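You operate a simulated robot arm through the tools that you are given. There is no shell and no other tool. Be economical: measure what you need, move in short steps, check, and stop when the job is done.

The job below is to be done with a simulated two-armed robot. You get a single attempt, and the scene is never put back.

JOB
Take the cap off the blue-cap jar and lay it down on the top of the crate stand.

The check looks at the end state, three seconds after you hand in, the way a careful person would. Anything else that was tipped, shoved, dropped, spilled or broken makes it a failure. Lids that push on must go on centred and level and be pressed home; caps that screw on are set level and turned clockwise until they are tight.

ROBOT AND FRAMES
Two 7-joint arms with three-finger grippers on one trunk, on a base that drives. Base frame: it is fixed to the floor where the robot stands at the start and does not move with it; the origin is under the middle of the robot, x ahead of it, y to its left, z up; the surface under the hand at the start is at about z = 0.6. Lengths are in m, angles in rad, forces in N, time in s.
The left shoulder is at the start at [0.06, 0.154, 0.928], the right one opposite. With the tool pointing down near the work surface each hand reaches from about 0.26 to 0.66 m from the robot's upright axis, wherever it stands, measured 20 degrees to its own side. Payload 2.69 kg a hand.
Tool frame (each hand has its own): the origin (TCP) lies between the finger pads and is the grasp point; the fingertips stand 0.029 m ahead of it; z points along the fingers, y is the line along which they close. Largest opening 0.12 m; the body of the gripper starts 0.078 m behind the TCP.
Orientation is told as [roll, pitch, yaw] about the base's x, y, z axes, in that order, counted from this pose: with the fingers straight down and closing along the base's y, the tool's x points along the base's -x, its y along +y and its z along -z.

CONTROLS
- The arms move only by the tool apply_moves. It takes "left_rows", "right_rows" or both (then of equal length, played together; a hand with none holds still); each is a list that holds one entry, the list of rows, each a list of 6 numbers: the shift along the tool's x, y, z in m, then the turn, a rotation vector about the tool's x, y, z in rad. In form: [[[x, y, z, wx, wy, wz], ...]]. A call has 1 to 12 rows; each row is the pose to reach, as a shift and turn from the pose commanded when the call began, along the tool's axes at that moment. "left_grip" and "right_grip" are, for a hand that has rows, the opening in per cent of the stroke, from 0 (shut) to 100 (fully open), set as the call begins (left out, the last holds). A row lasts 0.2 s, in which the tool goes at most 0.05 m and 0.15 rad; a call with a longer step from one row to the next is refused whole, and so is a gripper value outside its range. A pose out of reach is approached as far as the arm can. The call stops where the force on the tool passes 40 N (or 10 N more than at its start, if that is more) or the arm is blocked; 0.2 s more then pass. The fingers move at their own pace and stop on an object; they squeeze with about 27 N. The grip force told is the motor's: it shows also when the fingers shut on nothing. Time passes only in rows, and 0.2 s behind the last, so rows that repeat a pose let the fingers close. The reply holds the time, the measured pose of the TCP, the force on the tool along the base axes, the opening and the grip force, in the units named above and with some noise, with the torque about the TCP (base axes, N m) and any sound that the robot's microphone picked up.
- Cameras (640 x 400 px; columns grow to the right, rows downward): "scene" is now at [0.1663, -0.0531, 1.0788]; the picture's right is [-0.57, -0.82, 0.00], its down [-0.40, 0.28, -0.88] and it looks along [0.72, -0.50, -0.48] (base axes); focal length 286 px, centre (320, 200). "left" rides on the left gripper at [0.063, 0, -0.104] in its tool frame; the picture's right is [0.00, 1.00, 0.00], its down [-0.83, 0.00, -0.56] and it looks along [-0.56, 0.00, 0.83] (tool axes); focal length 275 px, centre (320, 200). "right" rides on the right gripper at [0.063, 0, -0.104] in its tool frame; the picture's right is [0.00, 1.00, 0.00], its down [-0.83, 0.00, -0.56] and it looks along [-0.56, 0.00, 0.83] (tool axes); focal length 275 px, centre (320, 200). There is no depth. A picture from a camera that has moved, and an enlarged one, comes with that camera's place and axes in the base frame and with its lens.
- snapshot(camera): a new picture of that camera. The clock stands still meanwhile.
- move_column(by): slides the trunk up (or, below 0, down) by that many m; the arms and the scene camera ride with it, the base frame stays. It gives what a move gives, with no picture.
- base_move(legs): drives the robot by 1 to 6 legs, each [ahead, left, turn to the left] in m, m and rad, along the robot's own axes; the way and the turn of a leg run together, so that a leg with both is an arc; at most 1.5 m and 3.142 rad a leg. The arms and the cameras ride along, it lands a little off, and it stops where it bumps. It gives what a move gives.
- head_to(pan, tilt): turns the head with the scene camera to pan (to the left, within 1.396 rad either way) and tilt (down, from -0.506 to 1.204), counted from straight ahead of the robot. It gives what a move gives.
- close_up(camera, box): a new picture of the part [left, top, right, bottom] of that camera's present view, enlarged. The clock stands still meanwhile.
- job_done(): hands the job in; it is judged then, once.

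Work in short steps. Places have to be worked out from the pictures, the camera data and where the tool is seen: move nearer, look again, correct. Check each grasp and each placing, and mend what went wrong. You have 120 turns and 92 pictures in all, those below and enlarged ones among them. Open the grippers and draw the arms clear of the work before you hand the job in, unless the task says otherwise; then end with one line.

The tools are called after "Call:" by a JSON object that holds its "fn" and its "kwargs". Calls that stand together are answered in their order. apply_moves: Moves the arms, as the interface text tells. Its arguments: {"type":"object","properties":{"left_rows":{"type":"array"},"left_grip":{"type":"number"},"right_rows":{"type":"array"},"right_grip":{"type":"number"}},"required":[]} The other tools are called the same way: move_column (by) slides the trunk up or down; base_move (legs) drives the base; head_to (pan, tilt) turns the head that bears the scene camera; snapshot (camera) takes a picture; close_up (camera, box) takes an enlarged picture of a part of a camera's view; job_done () hands the job in.

At the start:

```text
time: 0.0
left_eef_pos: [0.4031, -0.048, 0.9027]
left_orientation: [0.001, 0.0, 0.0]
left_ft_force: [0.0, 0.0, 0.4]
left_moment: [-0.01, 0.0, -0.01]
left_gripper_width: 0.12
left_grasp_force: 0.0
right_eef_pos: [0.3919, -0.4033, 0.8978]
right_orientation: [0.001, -0.002, 0.001]
right_ft_force: [-0.1, -0.7, 0.7]
right_moment: [0.03, -0.01, 0.03]
right_gripper_width: 0.12
right_grasp_force: 0.1
trunk travel left (down, up): [-0.3, 0.138]
robot x, y, heading: [0.005, -0.0022, -0.002]
head pan, tilt: [-0.613, 0.504]
```

scene: 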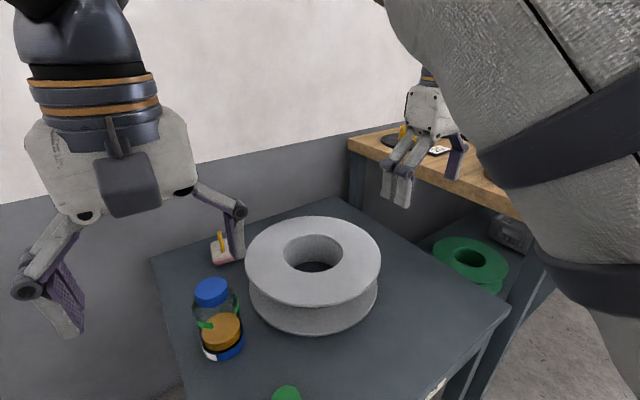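
right: 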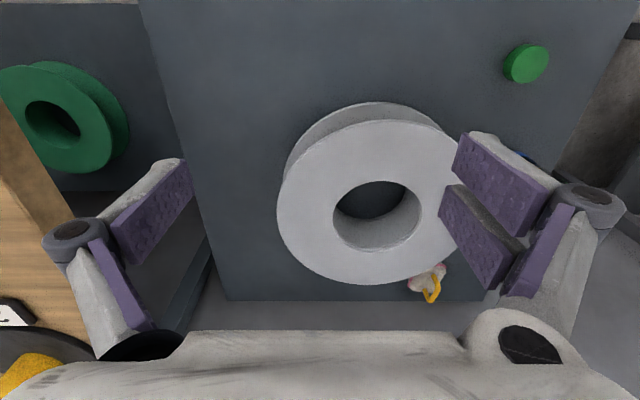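
left: 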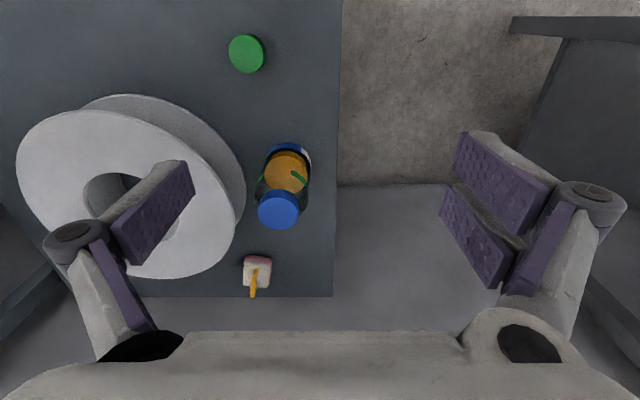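

The blue-cap jar triangulates to about (0.555, -0.10), with the cap near z 0.71. I'll look closer at it, and then look around for the crate stand.

Call:
{"fn": "close_up", "kwargs": {"camera": "scene", "box": [150, 220, 310, 400]}}

Call:
{"fn": "close_up", "kwargs": {"camera": "left", "box": [220, 120, 340, 310]}}

Call:
{"fn": "head_to", "kwargs": {"pan": 0.3, "tilt": 0.6}}

Call:
{"fn": "snapshot", "kwargs": {"camera": "scene"}}

```text
2.22 times, centred on (230, 310) of scene
camera zoom: at [0.1663, -0.0531, 1.0788], right [-0.57, -0.82, 0.0], down [-0.4, 0.28, -0.88], along [0.72, -0.5, -0.48], focal length 635 px, centre (520, -44)
```

zoom: 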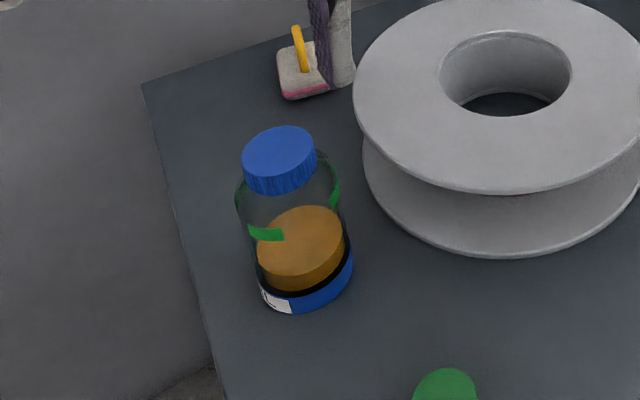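

```text
2.11 times, centred on (280, 215) of left
camera zoom: at [0.3411, -0.0484, 1.0072], right [0.0, 1.0, 0.0], down [0.83, 0.0, 0.56], along [0.56, 0.0, -0.83], focal length 580 px, centre (404, 168)
```

zoom: 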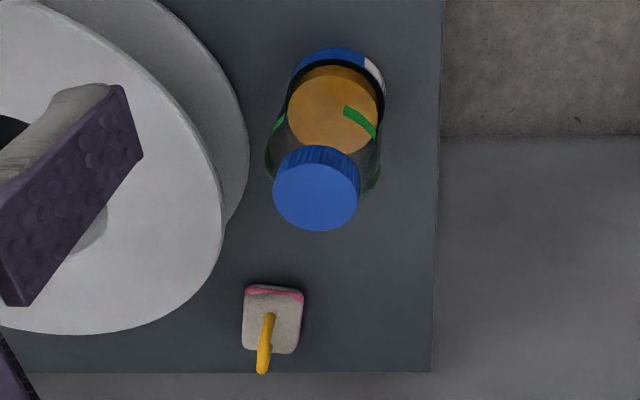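

```text
time: 1.2
left_eef_pos: [0.4034, -0.0487, 0.9021]
left_orientation: [-0.001, 0.0, 0.001]
left_ft_force: [0.6, 0.1, 0.4]
left_moment: [0.01, 0.02, 0.0]
left_gripper_width: 0.12
left_grasp_force: 0.0
right_eef_pos: [0.3918, -0.4033, 0.8962]
right_orientation: [0.001, -0.002, 0.001]
right_ft_force: [0.1, 0.0, -0.3]
right_moment: [0.0, -0.02, 0.0]
right_gripper_width: 0.1199
right_grasp_force: 0.0
trunk travel left (down, up): [-0.3, 0.138]
robot x, y, heading: [0.0025, -0.0019, 0.001]
head pan, tilt: [0.3, 0.6]
```

```text
86 pictures are left
camera scene: at [0.1764, 0.0252, 1.0702], right [0.29, -0.96, 0.0], down [-0.54, -0.17, -0.83], along [0.79, 0.24, -0.56], focal length 286 px, centre (320, 200)
```

scene: 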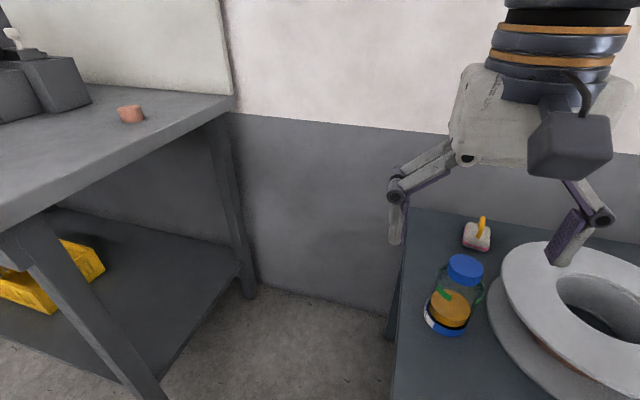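

The cap is ridged, so it is probably a screw cap. I haven't seen the crate stand yet, so I'll look further left and right.

Call:
{"fn": "head_to", "kwargs": {"pan": 1.2, "tilt": 0.4}}

Call:
{"fn": "snapshot", "kwargs": {"camera": "scene"}}

Call:
{"fn": "head_to", "kwargs": {"pan": -1.35, "tilt": 0.5}}

Call:
{"fn": "snapshot", "kwargs": {"camera": "scene"}}

```text
time: 2.4
left_eef_pos: [0.4027, -0.0492, 0.9017]
left_orientation: [0.0, -0.001, -0.002]
left_ft_force: [0.8, -0.2, -0.1]
left_moment: [0.01, 0.0, 0.0]
left_gripper_width: 0.12
left_grasp_force: 0.0
right_eef_pos: [0.3926, -0.4021, 0.8968]
right_orientation: [-0.001, 0.0, 0.0]
right_ft_force: [-0.5, 0.7, -0.2]
right_moment: [-0.06, 0.03, -0.03]
right_gripper_width: 0.1201
right_grasp_force: 0.0
trunk travel left (down, up): [-0.3, 0.138]
robot x, y, heading: [-0.0013, 0.0016, -0.001]
head pan, tilt: [1.201, 0.4]
```

```text
85 pictures are left
camera scene: at [0.1255, 0.0854, 1.0884], right [0.93, -0.36, 0.0], down [-0.14, -0.36, -0.92], along [0.33, 0.86, -0.39], focal length 286 px, centre (320, 200)
```

scene: 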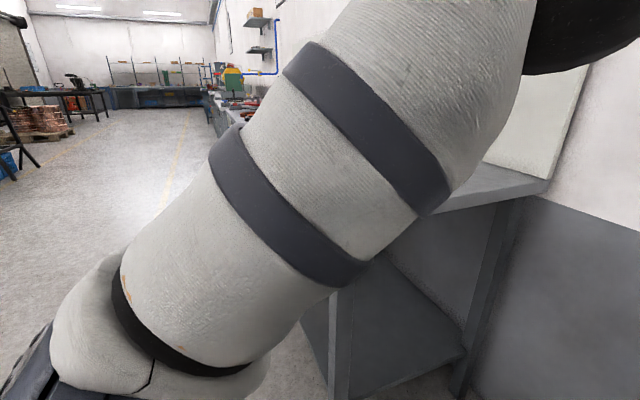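

```text
time: 4.7
left_eef_pos: [0.4033, -0.0487, 0.9027]
left_orientation: [-0.001, 0.001, 0.0]
left_ft_force: [0.1, -0.3, 0.1]
left_moment: [-0.02, -0.02, -0.04]
left_gripper_width: 0.1201
left_grasp_force: 0.1
right_eef_pos: [0.3926, -0.4041, 0.8964]
right_orientation: [0.0, -0.001, 0.0]
right_ft_force: [-0.4, -0.9, 0.0]
right_moment: [0.0, -0.03, -0.02]
right_gripper_width: 0.1201
right_grasp_force: 0.0
trunk travel left (down, up): [-0.3, 0.138]
robot x, y, heading: [0.0021, -0.0002, -0.0]
head pan, tilt: [-1.349, 0.499]
```

```text
84 pictures are left
camera scene: at [0.112, -0.0896, 1.0793], right [-0.98, -0.22, 0.0], down [-0.11, 0.47, -0.88], along [0.19, -0.86, -0.48], focal length 286 px, centre (320, 200)
```

scene: 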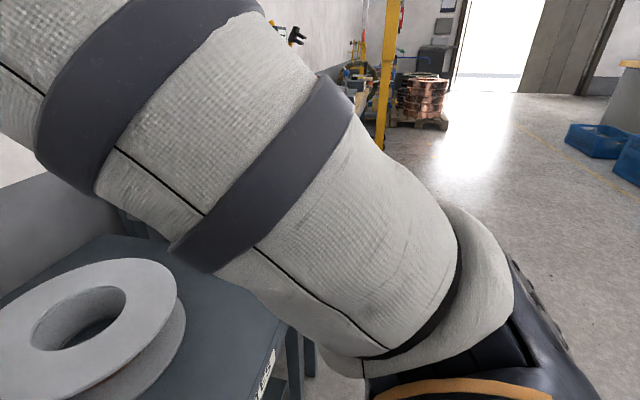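

There is a label on the table's edge, so I'll read it.

Call:
{"fn": "close_up", "kwargs": {"camera": "scene", "box": [240, 340, 300, 400]}}

Call:
{"fn": "head_to", "kwargs": {"pan": -0.9, "tilt": 0.9}}

Call:
{"fn": "snapshot", "kwargs": {"camera": "scene"}}

```text
6.67 times, centred on (270, 370) of scene
camera zoom: at [0.112, -0.0896, 1.0793], right [-0.98, -0.22, 0.0], down [-0.11, 0.47, -0.88], along [0.19, -0.86, -0.48], focal length 1904 px, centre (653, -933)
```

zoom: 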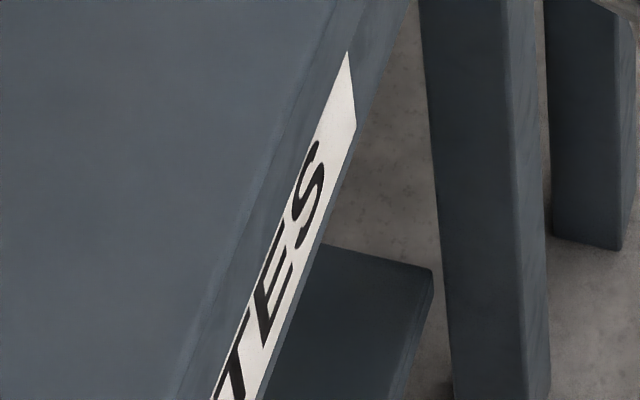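

```text
time: 5.6
left_eef_pos: [0.4037, -0.0497, 0.9017]
left_orientation: [0.001, 0.0, 0.0]
left_ft_force: [-0.3, -0.1, 0.5]
left_moment: [0.03, 0.01, 0.01]
left_gripper_width: 0.1201
left_grasp_force: 0.0
right_eef_pos: [0.3924, -0.4034, 0.8965]
right_orientation: [-0.001, -0.001, -0.002]
right_ft_force: [0.8, 0.1, -0.6]
right_moment: [-0.03, 0.01, 0.01]
right_gripper_width: 0.12
right_grasp_force: 0.1
trunk travel left (down, up): [-0.3, 0.138]
robot x, y, heading: [0.0002, -0.0004, 0.001]
head pan, tilt: [-0.901, 0.901]
```

```text
82 pictures are left
camera scene: at [0.1385, -0.0686, 1.056], right [-0.82, -0.57, 0.0], down [-0.39, 0.57, -0.72], along [0.41, -0.59, -0.69], focal length 286 px, centre (320, 200)
```

scene: 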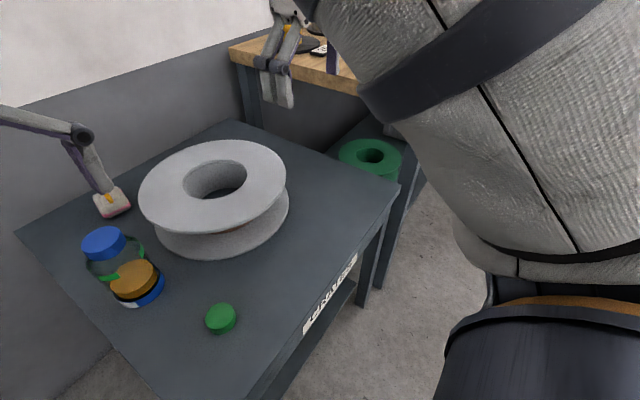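

I'll enlarge the label.

Call:
{"fn": "close_up", "kwargs": {"camera": "scene", "box": [290, 240, 370, 340]}}

```text
4.00 times, centred on (330, 290) of scene
camera zoom: at [0.1385, -0.0686, 1.056], right [-0.82, -0.57, 0.0], down [-0.39, 0.57, -0.72], along [0.41, -0.59, -0.69], focal length 1142 px, centre (280, -160)
```

zoom: 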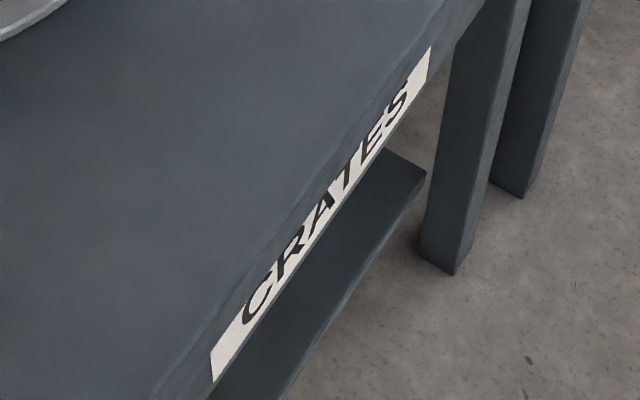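

The stand the jar sits on is itself marked CRATES, so the cap goes on its free top, around (0.33, -0.24). That spot is clear of the spool and the green cap.

The left hand will hold the jar from the left, fingers horizontal, and the right hand will unscrew from above. I'll start by turning the left hand in a clear spot.

Call:
{"fn": "apply_moves", "kwargs": {"left_rows": [[[-0.01, 0.014, 0, 0.086, 0.086, -0.086], [-0.02, 0.028, 0, 0.172, 0.172, -0.172], [-0.03, 0.042, 0, 0.258, 0.258, -0.258], [-0.04, 0.056, 0, 0.344, 0.344, -0.344], [-0.05, 0.07, 0, 0.43, 0.43, -0.43], [-0.06, 0.084, 0, 0.516, 0.516, -0.516], [-0.07, 0.098, 0, 0.602, 0.602, -0.602], [-0.08, 0.112, 0, 0.688, 0.688, -0.688], [-0.09, 0.126, 0, 0.774, 0.774, -0.774], [-0.1, 0.14, 0, 0.86, 0.86, -0.86], [-0.11, 0.154, 0, 0.946, 0.946, -0.946], [-0.12, 0.168, 0, 1.032, 1.032, -1.032]]], "left_grip": 100}}

```text
time: 8.2
left_eef_pos: [0.524, 0.1205, 0.9041]
left_orientation: [-0.698, 1.324, 0.696]
left_ft_force: [-0.4, 0.2, 0.5]
left_moment: [-0.01, 0.01, 0.0]
left_gripper_width: 0.12
left_grasp_force: 0.0
right_eef_pos: [0.3936, -0.4035, 0.8982]
right_orientation: [-0.001, -0.002, -0.002]
right_ft_force: [0.8, 0.3, -0.2]
right_moment: [0.01, 0.02, -0.01]
right_gripper_width: 0.1198
right_grasp_force: 0.1
trunk travel left (down, up): [-0.3, 0.138]
robot x, y, heading: [0.0004, 0.0005, 0.004]
head pan, tilt: [-0.901, 0.901]
```

The turn went as planned, so I'll finish the last 0.177 about the same axis.

Call:
{"fn": "apply_moves", "kwargs": {"left_rows": [[[0, 0, 0, 0.086, 0.086, -0.086], [0, 0, 0, 0.172, 0.172, -0.172], [0, 0, 0, 0.177, 0.177, -0.177]]]}}

Call:
{"fn": "head_to", "kwargs": {"pan": -0.25, "tilt": 0.75}}

Call:
{"fn": "snapshot", "kwargs": {"camera": "left"}}

Call:
{"fn": "snapshot", "kwargs": {"camera": "scene"}}

```text
time: 9.0
left_eef_pos: [0.5229, 0.1197, 0.9017]
left_orientation: [2.494, 1.569, -2.218]
left_ft_force: [-0.1, 0.4, 0.0]
left_moment: [0.0, -0.01, 0.01]
left_gripper_width: 0.12
left_grasp_force: 0.0
right_eef_pos: [0.3921, -0.4037, 0.8964]
right_orientation: [0.0, -0.003, 0.0]
right_ft_force: [-0.7, 0.0, -0.6]
right_moment: [0.02, 0.02, 0.01]
right_gripper_width: 0.1201
right_grasp_force: 0.0
trunk travel left (down, up): [-0.3, 0.138]
robot x, y, heading: [-0.0015, 0.0013, 0.003]
head pan, tilt: [-0.901, 0.901]
```

```text
time: 10.0
left_eef_pos: [0.5224, 0.1187, 0.9028]
left_orientation: [-0.952, 1.569, 0.62]
left_ft_force: [-0.6, 0.5, 0.5]
left_moment: [0.01, 0.0, 0.01]
left_gripper_width: 0.12
left_grasp_force: 0.1
right_eef_pos: [0.3932, -0.4045, 0.8988]
right_orientation: [-0.001, -0.003, 0.0]
right_ft_force: [-0.3, -0.4, 0.6]
right_moment: [0.02, 0.01, -0.01]
right_gripper_width: 0.1201
right_grasp_force: 0.0
trunk travel left (down, up): [-0.3, 0.138]
robot x, y, heading: [0.0043, -0.002, -0.002]
head pan, tilt: [-0.25, 0.75]
```

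```text
80 pictures are left
camera left: at [0.5236, 0.2237, 0.9665], right [-1.0, 0.0, 0.0], down [0.0, 0.56, -0.83], along [0.0, -0.83, -0.56], focal length 275 px, centre (320, 200)
```

left: 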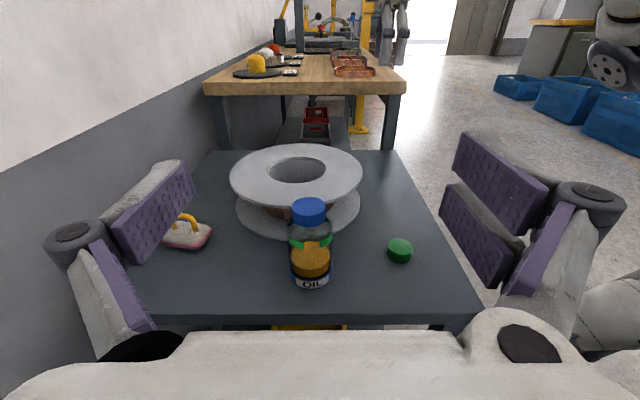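

```text
79 pictures are left
camera scene: at [0.1723, -0.0215, 1.0574], right [-0.25, -0.97, 0.0], down [-0.66, 0.17, -0.73], along [0.71, -0.18, -0.68], focal length 286 px, centre (320, 200)
```

scene: 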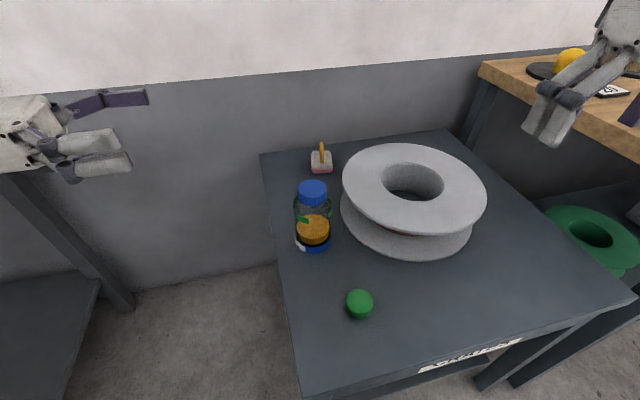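

This gives good side views, so I'll zoom in on the jar from both cameras to measure it.

Call:
{"fn": "close_up", "kwargs": {"camera": "left", "box": [260, 180, 360, 330]}}

Call:
{"fn": "close_up", "kwargs": {"camera": "scene", "box": [260, 130, 400, 270]}}

```text
2.67 times, centred on (310, 255) of left
camera zoom: at [0.5236, 0.2237, 0.9665], right [-1.0, 0.0, 0.0], down [0.0, 0.56, -0.83], along [0.0, -0.83, -0.56], focal length 734 px, centre (347, 53)
```

zoom: 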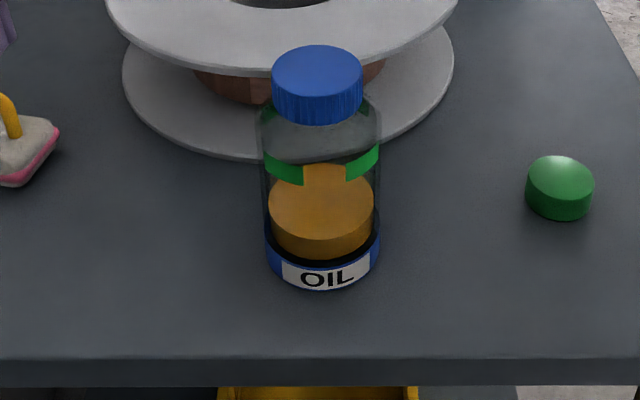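

```text
2.86 times, centred on (330, 200) of scene
camera zoom: at [0.1723, -0.0215, 1.0574], right [-0.25, -0.97, 0.0], down [-0.66, 0.17, -0.73], along [0.71, -0.18, -0.68], focal length 816 px, centre (291, 200)
```

zoom: 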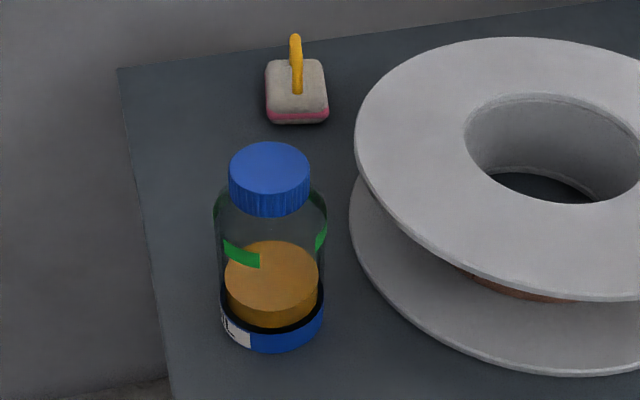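

The two views agree: cap top centre is about (0.540, -0.101, 0.735), cap diameter about 0.049, and jar body diameter about 0.072. I'll lower the left hand beside the jar with its fingertips just off the table edge.

Call:
{"fn": "apply_moves", "kwargs": {"left_rows": [[[0, -0.008, 0.04, 0, 0, 0], [0, -0.0165, 0.08, 0, 0, 0], [-0.04, -0.0165, 0.09, 0, 0, 0], [-0.08, -0.0165, 0.09, 0, 0, 0], [-0.12, -0.0165, 0.09, 0, 0, 0], [-0.16, -0.0165, 0.09, 0, 0, 0], [-0.2, -0.0165, 0.09, 0, 0, 0], [-0.23, -0.0165, 0.09, 0, 0, 0], [-0.2525, -0.0165, 0.09, 0, 0, 0]]]}}

Call:
{"fn": "snapshot", "kwargs": {"camera": "left"}}

Call:
{"fn": "snapshot", "kwargs": {"camera": "scene"}}

```text
time: 12.0
left_eef_pos: [0.5408, 0.0314, 0.651]
left_orientation: [-1.296, 1.571, 0.272]
left_ft_force: [-0.8, 0.6, 0.1]
left_moment: [0.01, 0.02, 0.01]
left_gripper_width: 0.1202
left_grasp_force: 0.0
right_eef_pos: [0.3918, -0.4031, 0.8966]
right_orientation: [0.0, -0.002, 0.001]
right_ft_force: [-0.1, 0.8, -0.6]
right_moment: [-0.01, 0.02, -0.01]
right_gripper_width: 0.1202
right_grasp_force: 0.0
trunk travel left (down, up): [-0.3, 0.138]
robot x, y, heading: [0.0032, 0.0009, 0.001]
head pan, tilt: [-0.25, 0.75]
```

```text
76 pictures are left
camera left: at [0.5401, 0.1346, 0.7137], right [-1.0, 0.0, -0.01], down [0.0, 0.56, -0.83], along [0.0, -0.83, -0.56], focal length 275 px, centre (320, 200)
```

left: 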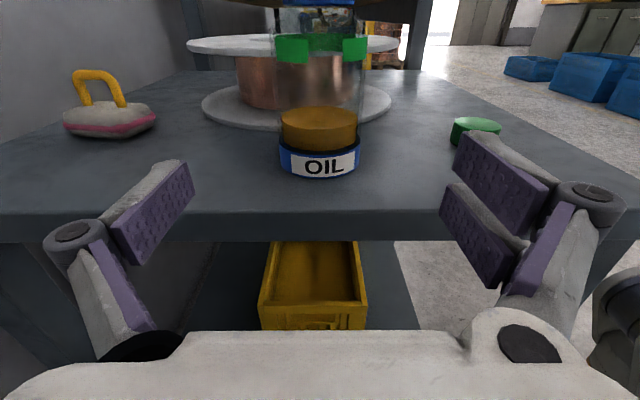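

```text
75 pictures are left
camera scene: at [0.1723, -0.0214, 1.0573], right [-0.25, -0.97, 0.0], down [-0.66, 0.17, -0.73], along [0.71, -0.18, -0.68], focal length 286 px, centre (320, 200)
```

scene: 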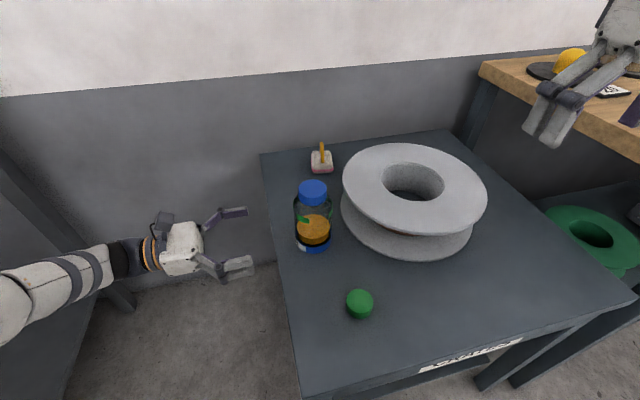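

The jar is centred between the fingers at x = 0.540, and the table is at z of about 0.60. I'll move in 0.131 along the fingers, still open.

Call:
{"fn": "apply_moves", "kwargs": {"left_rows": [[[0, 0, 0.03, 0, 0, 0], [0, 0, 0.06, 0, 0, 0], [0, 0, 0.09, 0, 0, 0], [0, 0, 0.112, 0, 0, 0], [0, 0, 0.131, 0, 0, 0]]]}}

Call:
{"fn": "snapshot", "kwargs": {"camera": "left"}}

Call:
{"fn": "snapshot", "kwargs": {"camera": "scene"}}

```text
time: 13.2
left_eef_pos: [0.5391, -0.1034, 0.6499]
left_orientation: [-1.071, 1.571, 0.501]
left_ft_force: [0.7, 0.1, -0.2]
left_moment: [0.02, -0.02, -0.01]
left_gripper_width: 0.1197
left_grasp_force: 0.0
right_eef_pos: [0.3916, -0.4036, 0.897]
right_orientation: [0.0, -0.003, -0.001]
right_ft_force: [-1.1, -0.3, -0.2]
right_moment: [-0.04, 0.04, 0.02]
right_gripper_width: 0.12
right_grasp_force: 0.1
trunk travel left (down, up): [-0.3, 0.138]
robot x, y, heading: [-0.0021, 0.0017, -0.003]
head pan, tilt: [-0.25, 0.75]
```

```text
74 pictures are left
camera left: at [0.5394, 0.0013, 0.7137], right [-1.0, 0.0, -0.01], down [0.0, 0.56, -0.83], along [0.0, -0.83, -0.56], focal length 275 px, centre (320, 200)
```

left: 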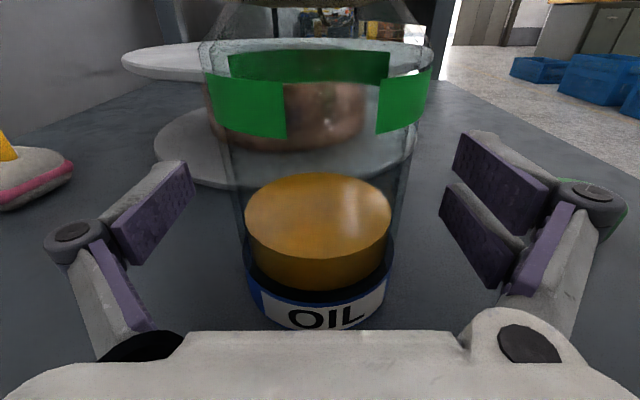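

```text
73 pictures are left
camera scene: at [0.1722, -0.0216, 1.0573], right [-0.25, -0.97, 0.0], down [-0.66, 0.17, -0.73], along [0.71, -0.18, -0.68], focal length 286 px, centre (320, 200)
```

scene: 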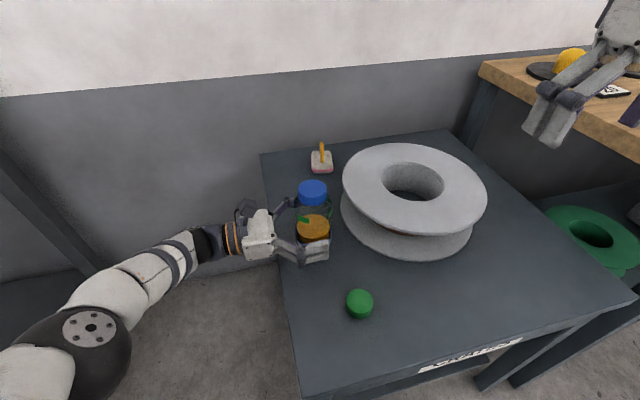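

The jar is nicely between the fingers. I'll close the left grip on the body.

Call:
{"fn": "apply_moves", "kwargs": {"left_rows": [[[0, 0, 0, 0, 0, 0], [0, 0, 0, 0, 0, 0], [0, 0, 0, 0, 0, 0], [0, 0, 0, 0, 0, 0]]], "left_grip": 0}}

Call:
{"fn": "snapshot", "kwargs": {"camera": "left"}}

Call:
{"fn": "close_up", "kwargs": {"camera": "scene", "box": [230, 140, 400, 280]}}

```text
time: 14.2
left_eef_pos: [0.5371, -0.103, 0.6492]
left_orientation: [-1.12, 1.571, 0.452]
left_ft_force: [0.1, -0.5, 1.2]
left_moment: [0.02, 0.05, -0.01]
left_gripper_width: 0.0695
left_grasp_force: 27.2
right_eef_pos: [0.3914, -0.4025, 0.8977]
right_orientation: [-0.001, -0.002, 0.001]
right_ft_force: [-0.2, 0.3, 0.1]
right_moment: [0.01, 0.0, 0.02]
right_gripper_width: 0.1196
right_grasp_force: 0.1
trunk travel left (down, up): [-0.3, 0.138]
robot x, y, heading: [0.0014, -0.0009, -0.001]
head pan, tilt: [-0.25, 0.75]
```

```text
72 pictures are left
camera left: at [0.5393, 0.0014, 0.7137], right [-1.0, 0.0, 0.0], down [0.0, 0.56, -0.83], along [0.0, -0.83, -0.56], focal length 275 px, centre (320, 200)
```

left: 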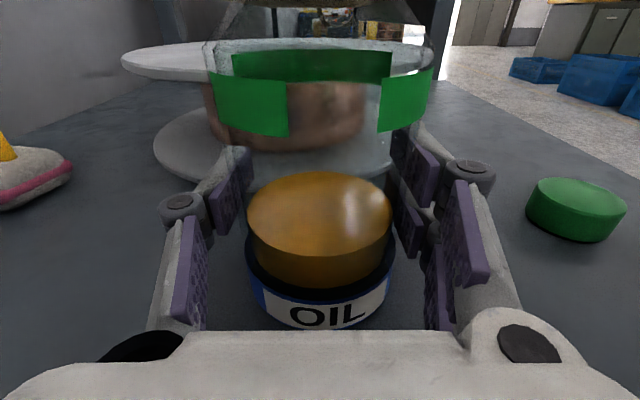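

```text
2.86 times, centred on (315, 210) of scene
camera zoom: at [0.1722, -0.0214, 1.0573], right [-0.25, -0.97, 0.0], down [-0.66, 0.17, -0.73], along [0.71, -0.18, -0.68], focal length 816 px, centre (334, 171)
```

zoom: 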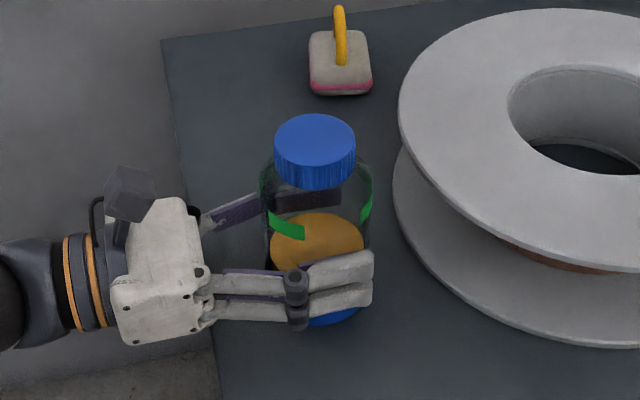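

The jar is firmly held (0.0695 m, 27 N), and the cap centre is now about (0.538, -0.102). I'll bring the right hand above the cap with a clockwise pre-turn of 0.9 rad, to leave room for turning counter-clockwise.

Call:
{"fn": "apply_moves", "kwargs": {"right_rows": [[[-0.018, 0.038, 0, 0, 0, 0.11], [-0.036, 0.076, 0, 0, 0, 0.22], [-0.055, 0.113, 0, 0, 0, 0.33], [-0.073, 0.15, 0, 0, 0, 0.44], [-0.091, 0.188, 0, 0, 0, 0.55], [-0.11, 0.226, 0, 0, 0, 0.66], [-0.128, 0.264, 0, 0, 0, 0.78], [-0.146, 0.301, 0, 0, 0, 0.9], [-0.146, 0.301, 0.03, 0, 0, 0.9], [-0.146, 0.301, 0.06, 0, 0, 0.9]]], "right_grip": 75}}

Call:
{"fn": "snapshot", "kwargs": {"camera": "right"}}

Call:
{"fn": "snapshot", "kwargs": {"camera": "left"}}

Call:
{"fn": "snapshot", "kwargs": {"camera": "scene"}}

```text
time: 16.4
left_eef_pos: [0.5393, -0.1034, 0.6489]
left_orientation: [-0.937, 1.571, 0.635]
left_ft_force: [-0.3, -0.7, 1.0]
left_moment: [-0.05, 0.01, -0.02]
left_gripper_width: 0.0698
left_grasp_force: 27.2
right_eef_pos: [0.5405, -0.1012, 0.8358]
right_orientation: [0.002, -0.002, -0.901]
right_ft_force: [0.1, 0.5, -0.2]
right_moment: [0.01, 0.0, 0.01]
right_gripper_width: 0.0901
right_grasp_force: 0.0
right hand out of reach, approached as far as the arm can: row 3, 4, 5, 6, 7
trunk travel left (down, up): [-0.3, 0.138]
robot x, y, heading: [0.0004, -0.0004, 0.0]
head pan, tilt: [-0.25, 0.75]
```

```text
70 pictures are left
camera right: at [0.5032, -0.0527, 0.9401], right [0.78, 0.62, 0.0], down [0.52, -0.65, 0.56], along [0.35, -0.43, -0.83], focal length 275 px, centre (320, 200)
```

right: 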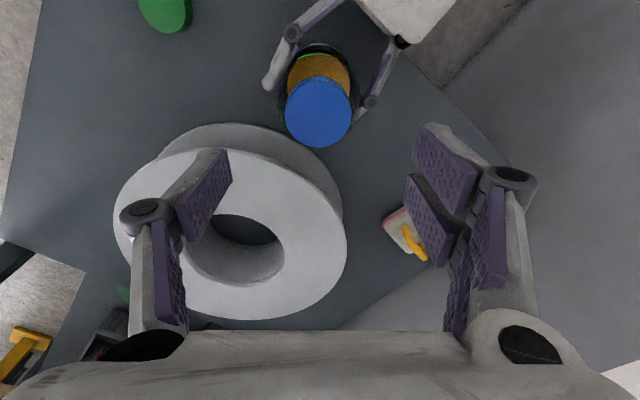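

```text
69 pictures are left
camera left: at [0.5393, 0.0014, 0.7137], right [-1.0, 0.0, -0.01], down [0.0, 0.56, -0.83], along [0.0, -0.83, -0.56], focal length 275 px, centre (320, 200)
```

left: 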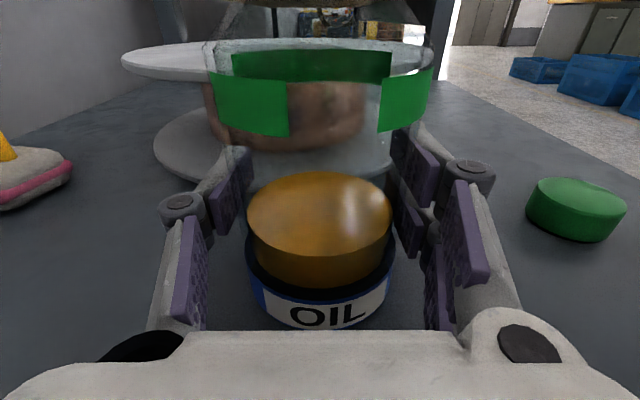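

```text
68 pictures are left
camera scene: at [0.1722, -0.0214, 1.0573], right [-0.25, -0.97, 0.0], down [-0.66, 0.17, -0.73], along [0.71, -0.18, -0.68], focal length 286 px, centre (320, 200)
```

scene: 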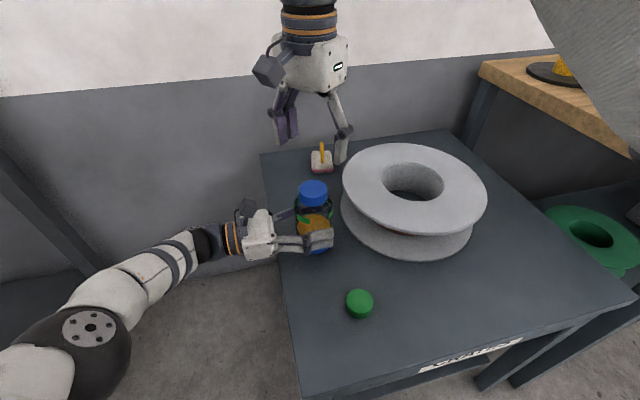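

The right camera puts the cap at about (0.540, -0.100), right under the TCP. I'll lower to z 0.743 so the tips only reach down the side of the cap.

Call:
{"fn": "apply_moves", "kwargs": {"right_rows": [[[0, 0, 0.03, 0, 0, 0], [0, 0, 0.06, 0, 0, 0], [0, 0, 0.08, 0, 0, 0], [0, 0, 0.093, 0, 0, 0]]]}}

Call:
{"fn": "snapshot", "kwargs": {"camera": "right"}}

Call:
{"fn": "close_up", "kwargs": {"camera": "scene", "box": [220, 100, 420, 280]}}

```text
time: 17.4
left_eef_pos: [0.5383, -0.1015, 0.6495]
left_orientation: [-0.962, 1.57, 0.609]
left_ft_force: [-0.7, -0.4, 0.8]
left_moment: [-0.07, 0.08, 0.0]
left_gripper_width: 0.0696
left_grasp_force: 27.3
right_eef_pos: [0.5398, -0.101, 0.7439]
right_orientation: [0.001, -0.001, -0.901]
right_ft_force: [0.3, 0.1, 0.1]
right_moment: [-0.02, -0.01, 0.05]
right_gripper_width: 0.0899
right_grasp_force: 0.0
trunk travel left (down, up): [-0.3, 0.138]
robot x, y, heading: [-0.0017, 0.0017, 0.004]
head pan, tilt: [-0.25, 0.75]
```

```text
67 pictures are left
camera right: at [0.5023, -0.0524, 0.8478], right [0.78, 0.62, 0.0], down [0.52, -0.65, 0.56], along [0.35, -0.43, -0.83], focal length 275 px, centre (320, 200)
```

right: 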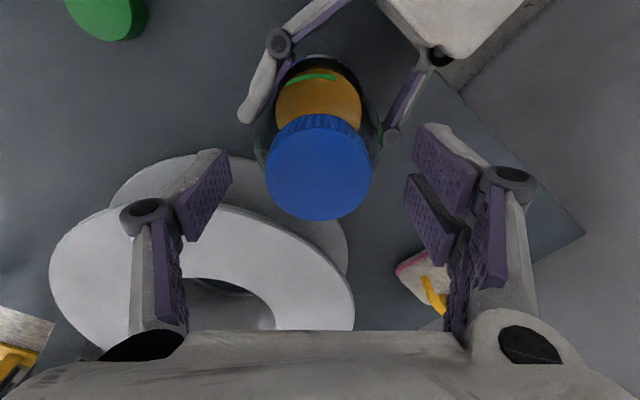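

```text
2.22 times, centred on (320, 190) of scene
camera zoom: at [0.1721, -0.0214, 1.0573], right [-0.25, -0.97, 0.0], down [-0.66, 0.17, -0.73], along [0.71, -0.18, -0.68], focal length 635 px, centre (320, 222)
```

zoom: 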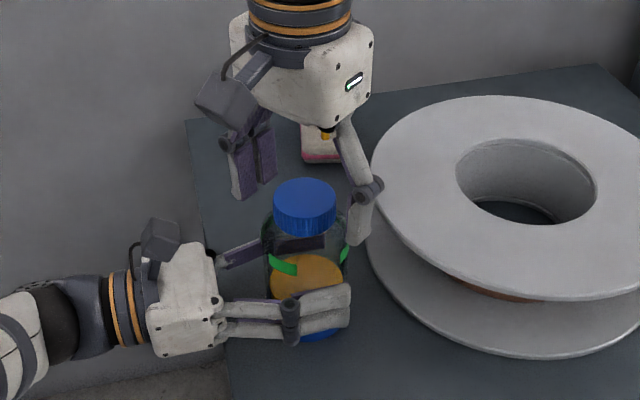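

The cap lies centred in the closing direction and about 3 mm off along tool x. I'll correct that and close on the cap.

Call:
{"fn": "apply_moves", "kwargs": {"right_rows": [[[0.003, 0, 0, 0, 0, 0], [0.003, 0, 0.001, 0, 0, 0], [0.003, 0, 0.001, 0, 0, 0], [0.003, 0, 0.001, 0, 0, 0]]], "right_grip": 0}}

Call:
{"fn": "snapshot", "kwargs": {"camera": "right"}}

```text
time: 18.4
left_eef_pos: [0.5389, -0.102, 0.6505]
left_orientation: [-0.758, 1.57, 0.814]
left_ft_force: [0.1, 3.3, -0.5]
left_moment: [-0.18, -0.26, -0.1]
left_gripper_width: 0.0694
left_grasp_force: 26.6
right_eef_pos: [0.5362, -0.1006, 0.7445]
right_orientation: [0.003, -0.004, -0.901]
right_ft_force: [4.4, -4.3, 11.5]
right_moment: [-0.25, -0.05, 0.12]
right_gripper_width: 0.0482
right_grasp_force: 27.2
trunk travel left (down, up): [-0.3, 0.138]
robot x, y, heading: [0.0006, -0.0013, 0.008]
head pan, tilt: [-0.25, 0.75]
```

```text
65 pictures are left
camera right: at [0.5002, -0.0514, 0.8479], right [0.78, 0.62, 0.0], down [0.52, -0.65, 0.56], along [0.35, -0.44, -0.83], focal length 275 px, centre (320, 200)
```

right: 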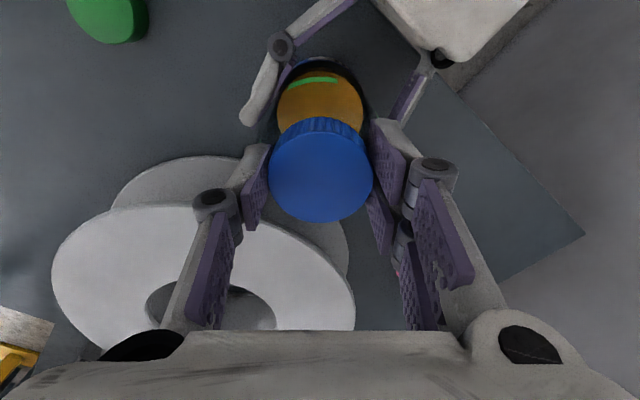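

The cap is gripped (0.048 m), with an 11 N upward load that suggests light tip contact with the jar's shoulder. I'll try a small counter-clockwise turn with a slight rise.

Call:
{"fn": "apply_moves", "kwargs": {"right_rows": [[[0, 0, -0.001, 0, 0, -0.1], [0, 0, -0.001, 0, 0, -0.2], [0, 0, -0.0015, 0, 0, -0.3], [0, 0, -0.0015, 0, 0, -0.4]]]}}

Call:
{"fn": "snapshot", "kwargs": {"camera": "right"}}

Call:
{"fn": "snapshot", "kwargs": {"camera": "left"}}

```text
time: 19.4
left_eef_pos: [0.5381, -0.1025, 0.6505]
left_orientation: [-1.898, 1.571, -0.324]
left_ft_force: [-9.7, 10.1, 2.0]
left_moment: [-0.24, -0.52, -0.02]
left_gripper_width: 0.0696
left_grasp_force: 26.9
right_eef_pos: [0.5372, -0.0999, 0.7436]
right_orientation: [0.001, -0.003, -0.496]
right_ft_force: [11.1, -9.4, 5.5]
right_moment: [-0.32, -0.4, -0.04]
right_gripper_width: 0.0479
right_grasp_force: 26.7
trunk travel left (down, up): [-0.3, 0.138]
robot x, y, heading: [0.0019, 0.0016, -0.002]
head pan, tilt: [-0.25, 0.75]
```

```text
64 pictures are left
camera right: at [0.4836, -0.0707, 0.8481], right [0.47, 0.88, 0.0], down [0.73, -0.39, 0.56], along [0.49, -0.26, -0.83], focal length 275 px, centre (320, 200)
```

right: 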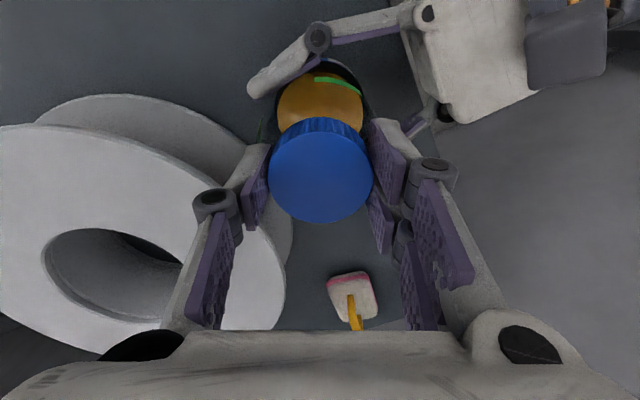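

```text
63 pictures are left
camera left: at [0.5391, 0.0019, 0.7137], right [-1.0, 0.0, -0.01], down [0.0, 0.56, -0.83], along [0.0, -0.83, -0.56], focal length 275 px, centre (320, 200)
```

left: 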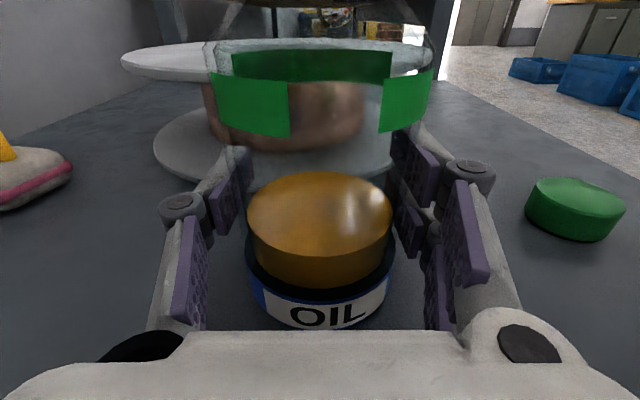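

The jar stays still while the cap turns with little torque. The side load (+11, -9 N) shows my grip is slightly off the axis, so I'll recentre by about 2-3 mm while turning on.

Call:
{"fn": "apply_moves", "kwargs": {"right_rows": [[[-0.0014, -0.0004, 0, 0, 0, -0.1], [-0.0027, -0.0008, 0, 0, 0, -0.2], [-0.0027, -0.0008, 0, 0, 0, -0.3], [-0.0027, -0.0008, -0.0003, 0, 0, -0.4], [-0.0027, -0.0008, -0.0004, 0, 0, -0.5], [-0.0027, -0.0008, -0.0005, 0, 0, -0.6], [-0.0027, -0.0008, -0.0006, 0, 0, -0.7], [-0.0027, -0.0008, -0.0007, 0, 0, -0.8], [-0.0027, -0.0008, -0.0008, 0, 0, -0.9], [-0.0027, -0.0008, -0.0009, 0, 0, -1.0], [-0.0027, -0.0008, -0.001, 0, 0, -1.1], [-0.0027, -0.0008, -0.001, 0, 0, -1.2]]]}}

Call:
{"fn": "snapshot", "kwargs": {"camera": "right"}}

```text
time: 22.0
left_eef_pos: [0.5393, -0.1035, 0.6494]
left_orientation: [-1.69, 1.571, -0.118]
left_ft_force: [9.4, -3.6, 0.1]
left_moment: [0.2, 0.47, 0.01]
left_gripper_width: 0.0696
left_grasp_force: 26.9
right_eef_pos: [0.5396, -0.1012, 0.7461]
right_orientation: [0.0, 0.0, 0.703]
right_ft_force: [-7.7, 4.4, 1.5]
right_moment: [0.15, 0.27, 0.01]
right_gripper_width: 0.0477
right_grasp_force: 26.3
trunk travel left (down, up): [-0.3, 0.138]
robot x, y, heading: [0.0018, -0.0045, 0.001]
head pan, tilt: [-0.25, 0.75]
```

```text
62 pictures are left
camera right: at [0.4929, -0.1432, 0.8492], right [-0.65, 0.76, 0.0], down [0.63, 0.54, 0.56], along [0.42, 0.36, -0.83], focal length 275 px, centre (320, 200)
```

right: 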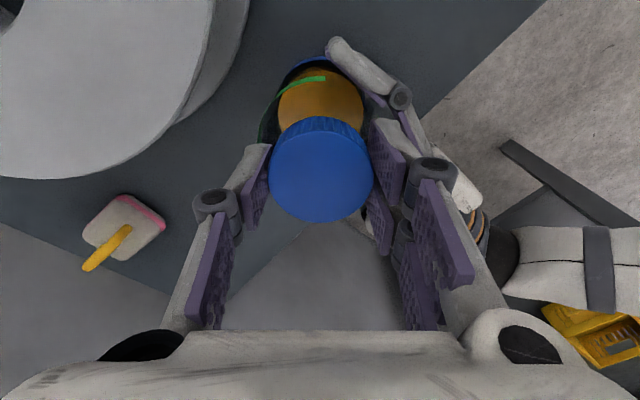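

I've turned about 1.6 rad with very little torque and the jar hasn't moved. I'll continue counter-clockwise, testing the wrist's range.

Call:
{"fn": "apply_moves", "kwargs": {"right_rows": [[[0, 0.001, 0, 0, 0, -0.1], [0, 0.001, -0.0001, 0, 0, -0.2], [0, 0.001, -0.0002, 0, 0, -0.3], [0, 0.001, -0.0003, 0, 0, -0.4], [0, 0.001, -0.0004, 0, 0, -0.5], [0, 0.001, -0.0005, 0, 0, -0.6], [0, 0.001, -0.0006, 0, 0, -0.7], [0, 0.001, -0.0007, 0, 0, -0.8], [0, 0.001, -0.0008, 0, 0, -0.9], [0, 0.001, -0.0009, 0, 0, -1.0], [0, 0.001, -0.001, 0, 0, -1.1], [0, 0.001, -0.001, 0, 0, -1.2]]]}}

Call:
{"fn": "snapshot", "kwargs": {"camera": "right"}}

Call:
{"fn": "close_up", "kwargs": {"camera": "scene", "box": [220, 100, 420, 280]}}

```text
time: 24.6
left_eef_pos: [0.5385, -0.1031, 0.6494]
left_orientation: [-2.18, 1.57, -0.612]
left_ft_force: [-10.4, 8.1, 4.8]
left_moment: [-0.36, -0.47, -0.03]
left_gripper_width: 0.0694
left_grasp_force: 26.5
right_eef_pos: [0.5389, -0.101, 0.7467]
right_orientation: [-0.002, 0.001, 1.901]
right_ft_force: [11.3, -6.6, -1.1]
right_moment: [-0.2, -0.53, -0.01]
right_gripper_width: 0.0474
right_grasp_force: 27.1
trunk travel left (down, up): [-0.3, 0.138]
robot x, y, heading: [0.0008, 0.0021, 0.005]
head pan, tilt: [-0.25, 0.75]
```

```text
61 pictures are left
camera right: at [0.5608, -0.1613, 0.8505], right [-0.94, -0.33, 0.0], down [-0.28, 0.79, 0.55], along [-0.18, 0.52, -0.83], focal length 275 px, centre (320, 200)
```

right: 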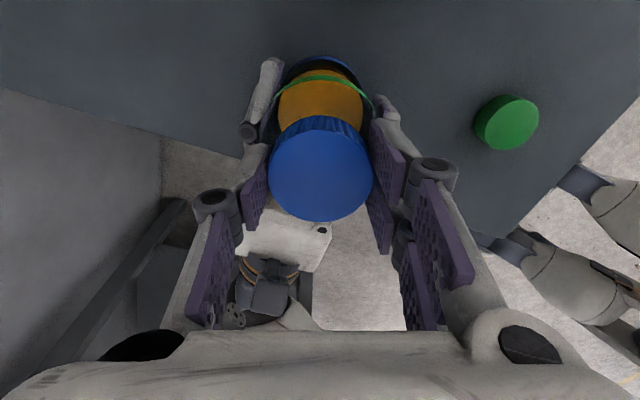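

```text
2.22 times, centred on (320, 190) of scene
camera zoom: at [0.1721, -0.0213, 1.0574], right [-0.25, -0.97, 0.0], down [-0.66, 0.17, -0.73], along [0.71, -0.18, -0.68], focal length 635 px, centre (320, 222)
```

zoom: 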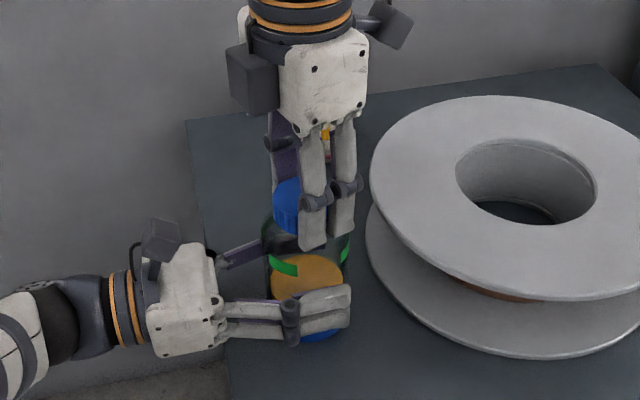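

No wrist limit yet after about 2.8 rad. I'll keep turning with a small rise and watch the vertical force.

Call:
{"fn": "apply_moves", "kwargs": {"right_rows": [[[0, 0, 0, 0, 0, -0.1], [0, 0, -0.0002, 0, 0, -0.2], [0, 0, -0.0003, 0, 0, -0.3], [0, 0, -0.0004, 0, 0, -0.4], [0, 0, -0.0005, 0, 0, -0.5], [0, 0, -0.0006, 0, 0, -0.6], [0, 0, -0.0007, 0, 0, -0.7], [0, 0, -0.0008, 0, 0, -0.8], [0, 0, -0.001, 0, 0, -0.9], [0, 0, -0.001, 0, 0, -1.0]]]}}

Call:
{"fn": "snapshot", "kwargs": {"camera": "right"}}

```text
time: 26.8
left_eef_pos: [0.5405, -0.1018, 0.6495]
left_orientation: [0.029, 1.57, 1.601]
left_ft_force: [-2.3, -3.0, 2.1]
left_moment: [0.14, -0.01, 0.01]
left_gripper_width: 0.0697
left_grasp_force: 27.0
right_eef_pos: [0.5386, -0.0998, 0.7475]
right_orientation: [0.0, -0.002, 2.901]
right_ft_force: [1.3, 2.6, -0.3]
right_moment: [0.04, -0.07, 0.02]
right_gripper_width: 0.0476
right_grasp_force: 27.1
trunk travel left (down, up): [-0.3, 0.138]
robot x, y, heading: [-0.0007, 0.0011, -0.0]
head pan, tilt: [-0.25, 0.75]
```

```text
59 pictures are left
camera right: at [0.6009, -0.1162, 0.8517], right [-0.23, -0.97, 0.0], down [-0.81, 0.19, 0.56], along [-0.54, 0.13, -0.83], focal length 275 px, centre (320, 200)
```

right: 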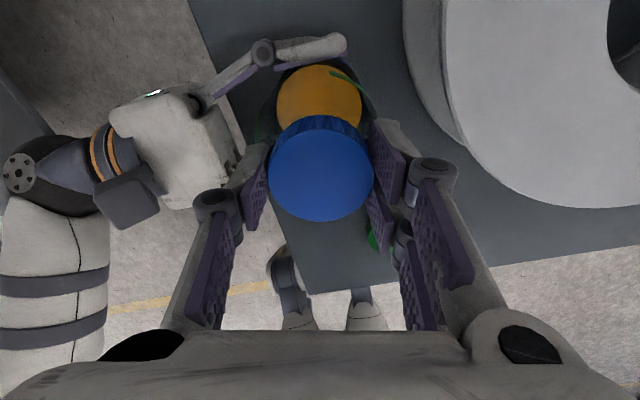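

That's about 3.8 rad of turn and the forces are now small. I'll test with a gentle lift of 4 mm and see whether the vertical load rises.

Call:
{"fn": "apply_moves", "kwargs": {"right_rows": [[[0, 0, -0.001, 0, 0, -0.05], [0, 0, -0.002, 0, 0, -0.1], [0, 0, -0.003, 0, 0, -0.1], [0, 0, -0.004, 0, 0, -0.1]]]}}

Call:
{"fn": "snapshot", "kwargs": {"camera": "left"}}

Call:
{"fn": "snapshot", "kwargs": {"camera": "right"}}

```text
time: 27.8
left_eef_pos: [0.5389, -0.102, 0.6492]
left_orientation: [-0.882, 1.57, 0.691]
left_ft_force: [1.2, 0.4, 2.5]
left_moment: [0.1, 0.04, -0.08]
left_gripper_width: 0.0695
left_grasp_force: 27.3
right_eef_pos: [0.538, -0.101, 0.7519]
right_orientation: [-0.001, 0.002, 3.0]
right_ft_force: [-0.2, -0.4, -0.7]
right_moment: [-0.04, -0.01, 0.0]
right_gripper_width: 0.0477
right_grasp_force: 26.7
trunk travel left (down, up): [-0.3, 0.138]
robot x, y, heading: [0.0007, -0.0022, -0.002]
head pan, tilt: [-0.25, 0.75]
```

```text
58 pictures are left
camera left: at [0.5396, 0.0019, 0.7137], right [-1.0, 0.0, -0.01], down [0.0, 0.56, -0.83], along [0.0, -0.83, -0.56], focal length 275 px, centre (320, 200)
```

left: 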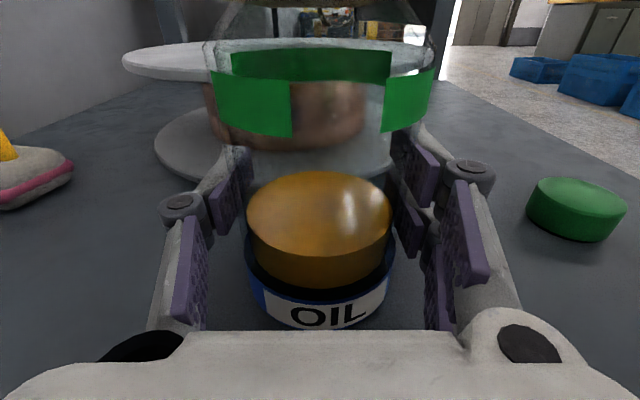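

```text
57 pictures are left
camera right: at [0.6023, -0.1105, 0.8557], right [-0.14, -0.99, 0.0], down [-0.82, 0.11, 0.55], along [-0.55, 0.08, -0.83], focal length 275 px, centre (320, 200)
```

right: 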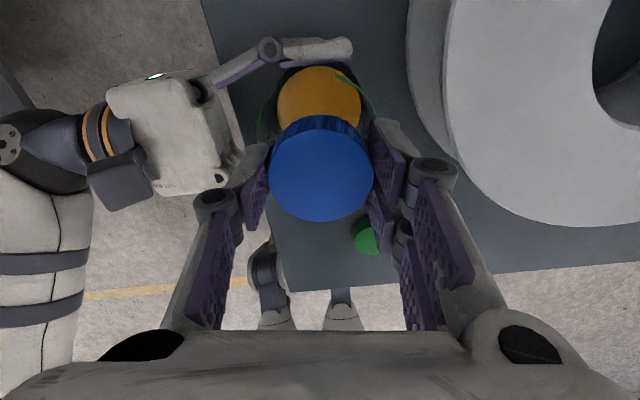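

The cap rose with no load, so it's free. I'll lift it well clear and check.

Call:
{"fn": "apply_moves", "kwargs": {"right_rows": [[[0, 0, -0.01, 0, 0, 0], [0, 0, -0.025, 0, 0, 0], [0, 0, -0.05, 0, 0, 0], [0, 0, -0.08, 0, 0, 0], [0, 0, -0.1, 0, 0, 0]]]}}

Call:
{"fn": "snapshot", "kwargs": {"camera": "scene"}}

Call:
{"fn": "snapshot", "kwargs": {"camera": "right"}}

```text
time: 29.0
left_eef_pos: [0.5377, -0.102, 0.6495]
left_orientation: [-0.876, 1.571, 0.694]
left_ft_force: [0.2, 1.0, 3.0]
left_moment: [0.1, 0.07, -0.01]
left_gripper_width: 0.0694
left_grasp_force: 27.2
right_eef_pos: [0.5377, -0.1005, 0.8527]
right_orientation: [-0.001, 0.002, 3.0]
right_ft_force: [0.1, -0.3, -0.8]
right_moment: [0.0, -0.01, -0.03]
right_gripper_width: 0.0476
right_grasp_force: 27.0
trunk travel left (down, up): [-0.3, 0.138]
robot x, y, heading: [0.0, 0.0007, -0.005]
head pan, tilt: [-0.25, 0.75]
```

```text
56 pictures are left
camera scene: at [0.1721, -0.0213, 1.0573], right [-0.25, -0.97, 0.0], down [-0.66, 0.17, -0.73], along [0.71, -0.18, -0.68], focal length 286 px, centre (320, 200)
```

scene: 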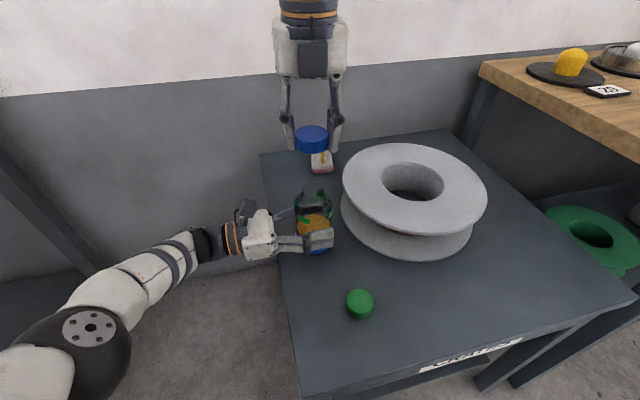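

```text
55 pictures are left
camera right: at [0.6023, -0.11, 0.9562], right [-0.14, -0.99, 0.0], down [-0.82, 0.11, 0.55], along [-0.55, 0.08, -0.83], focal length 275 px, centre (320, 200)
```

right: 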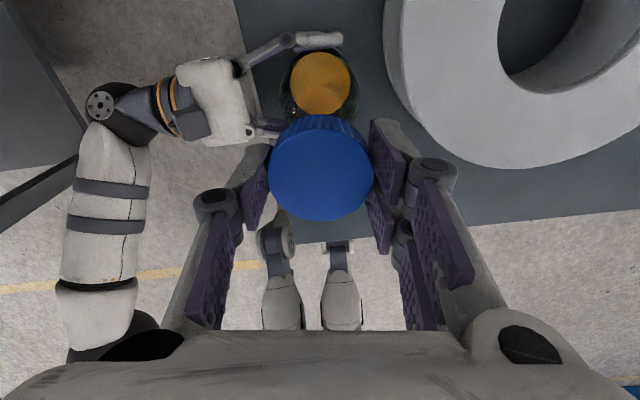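

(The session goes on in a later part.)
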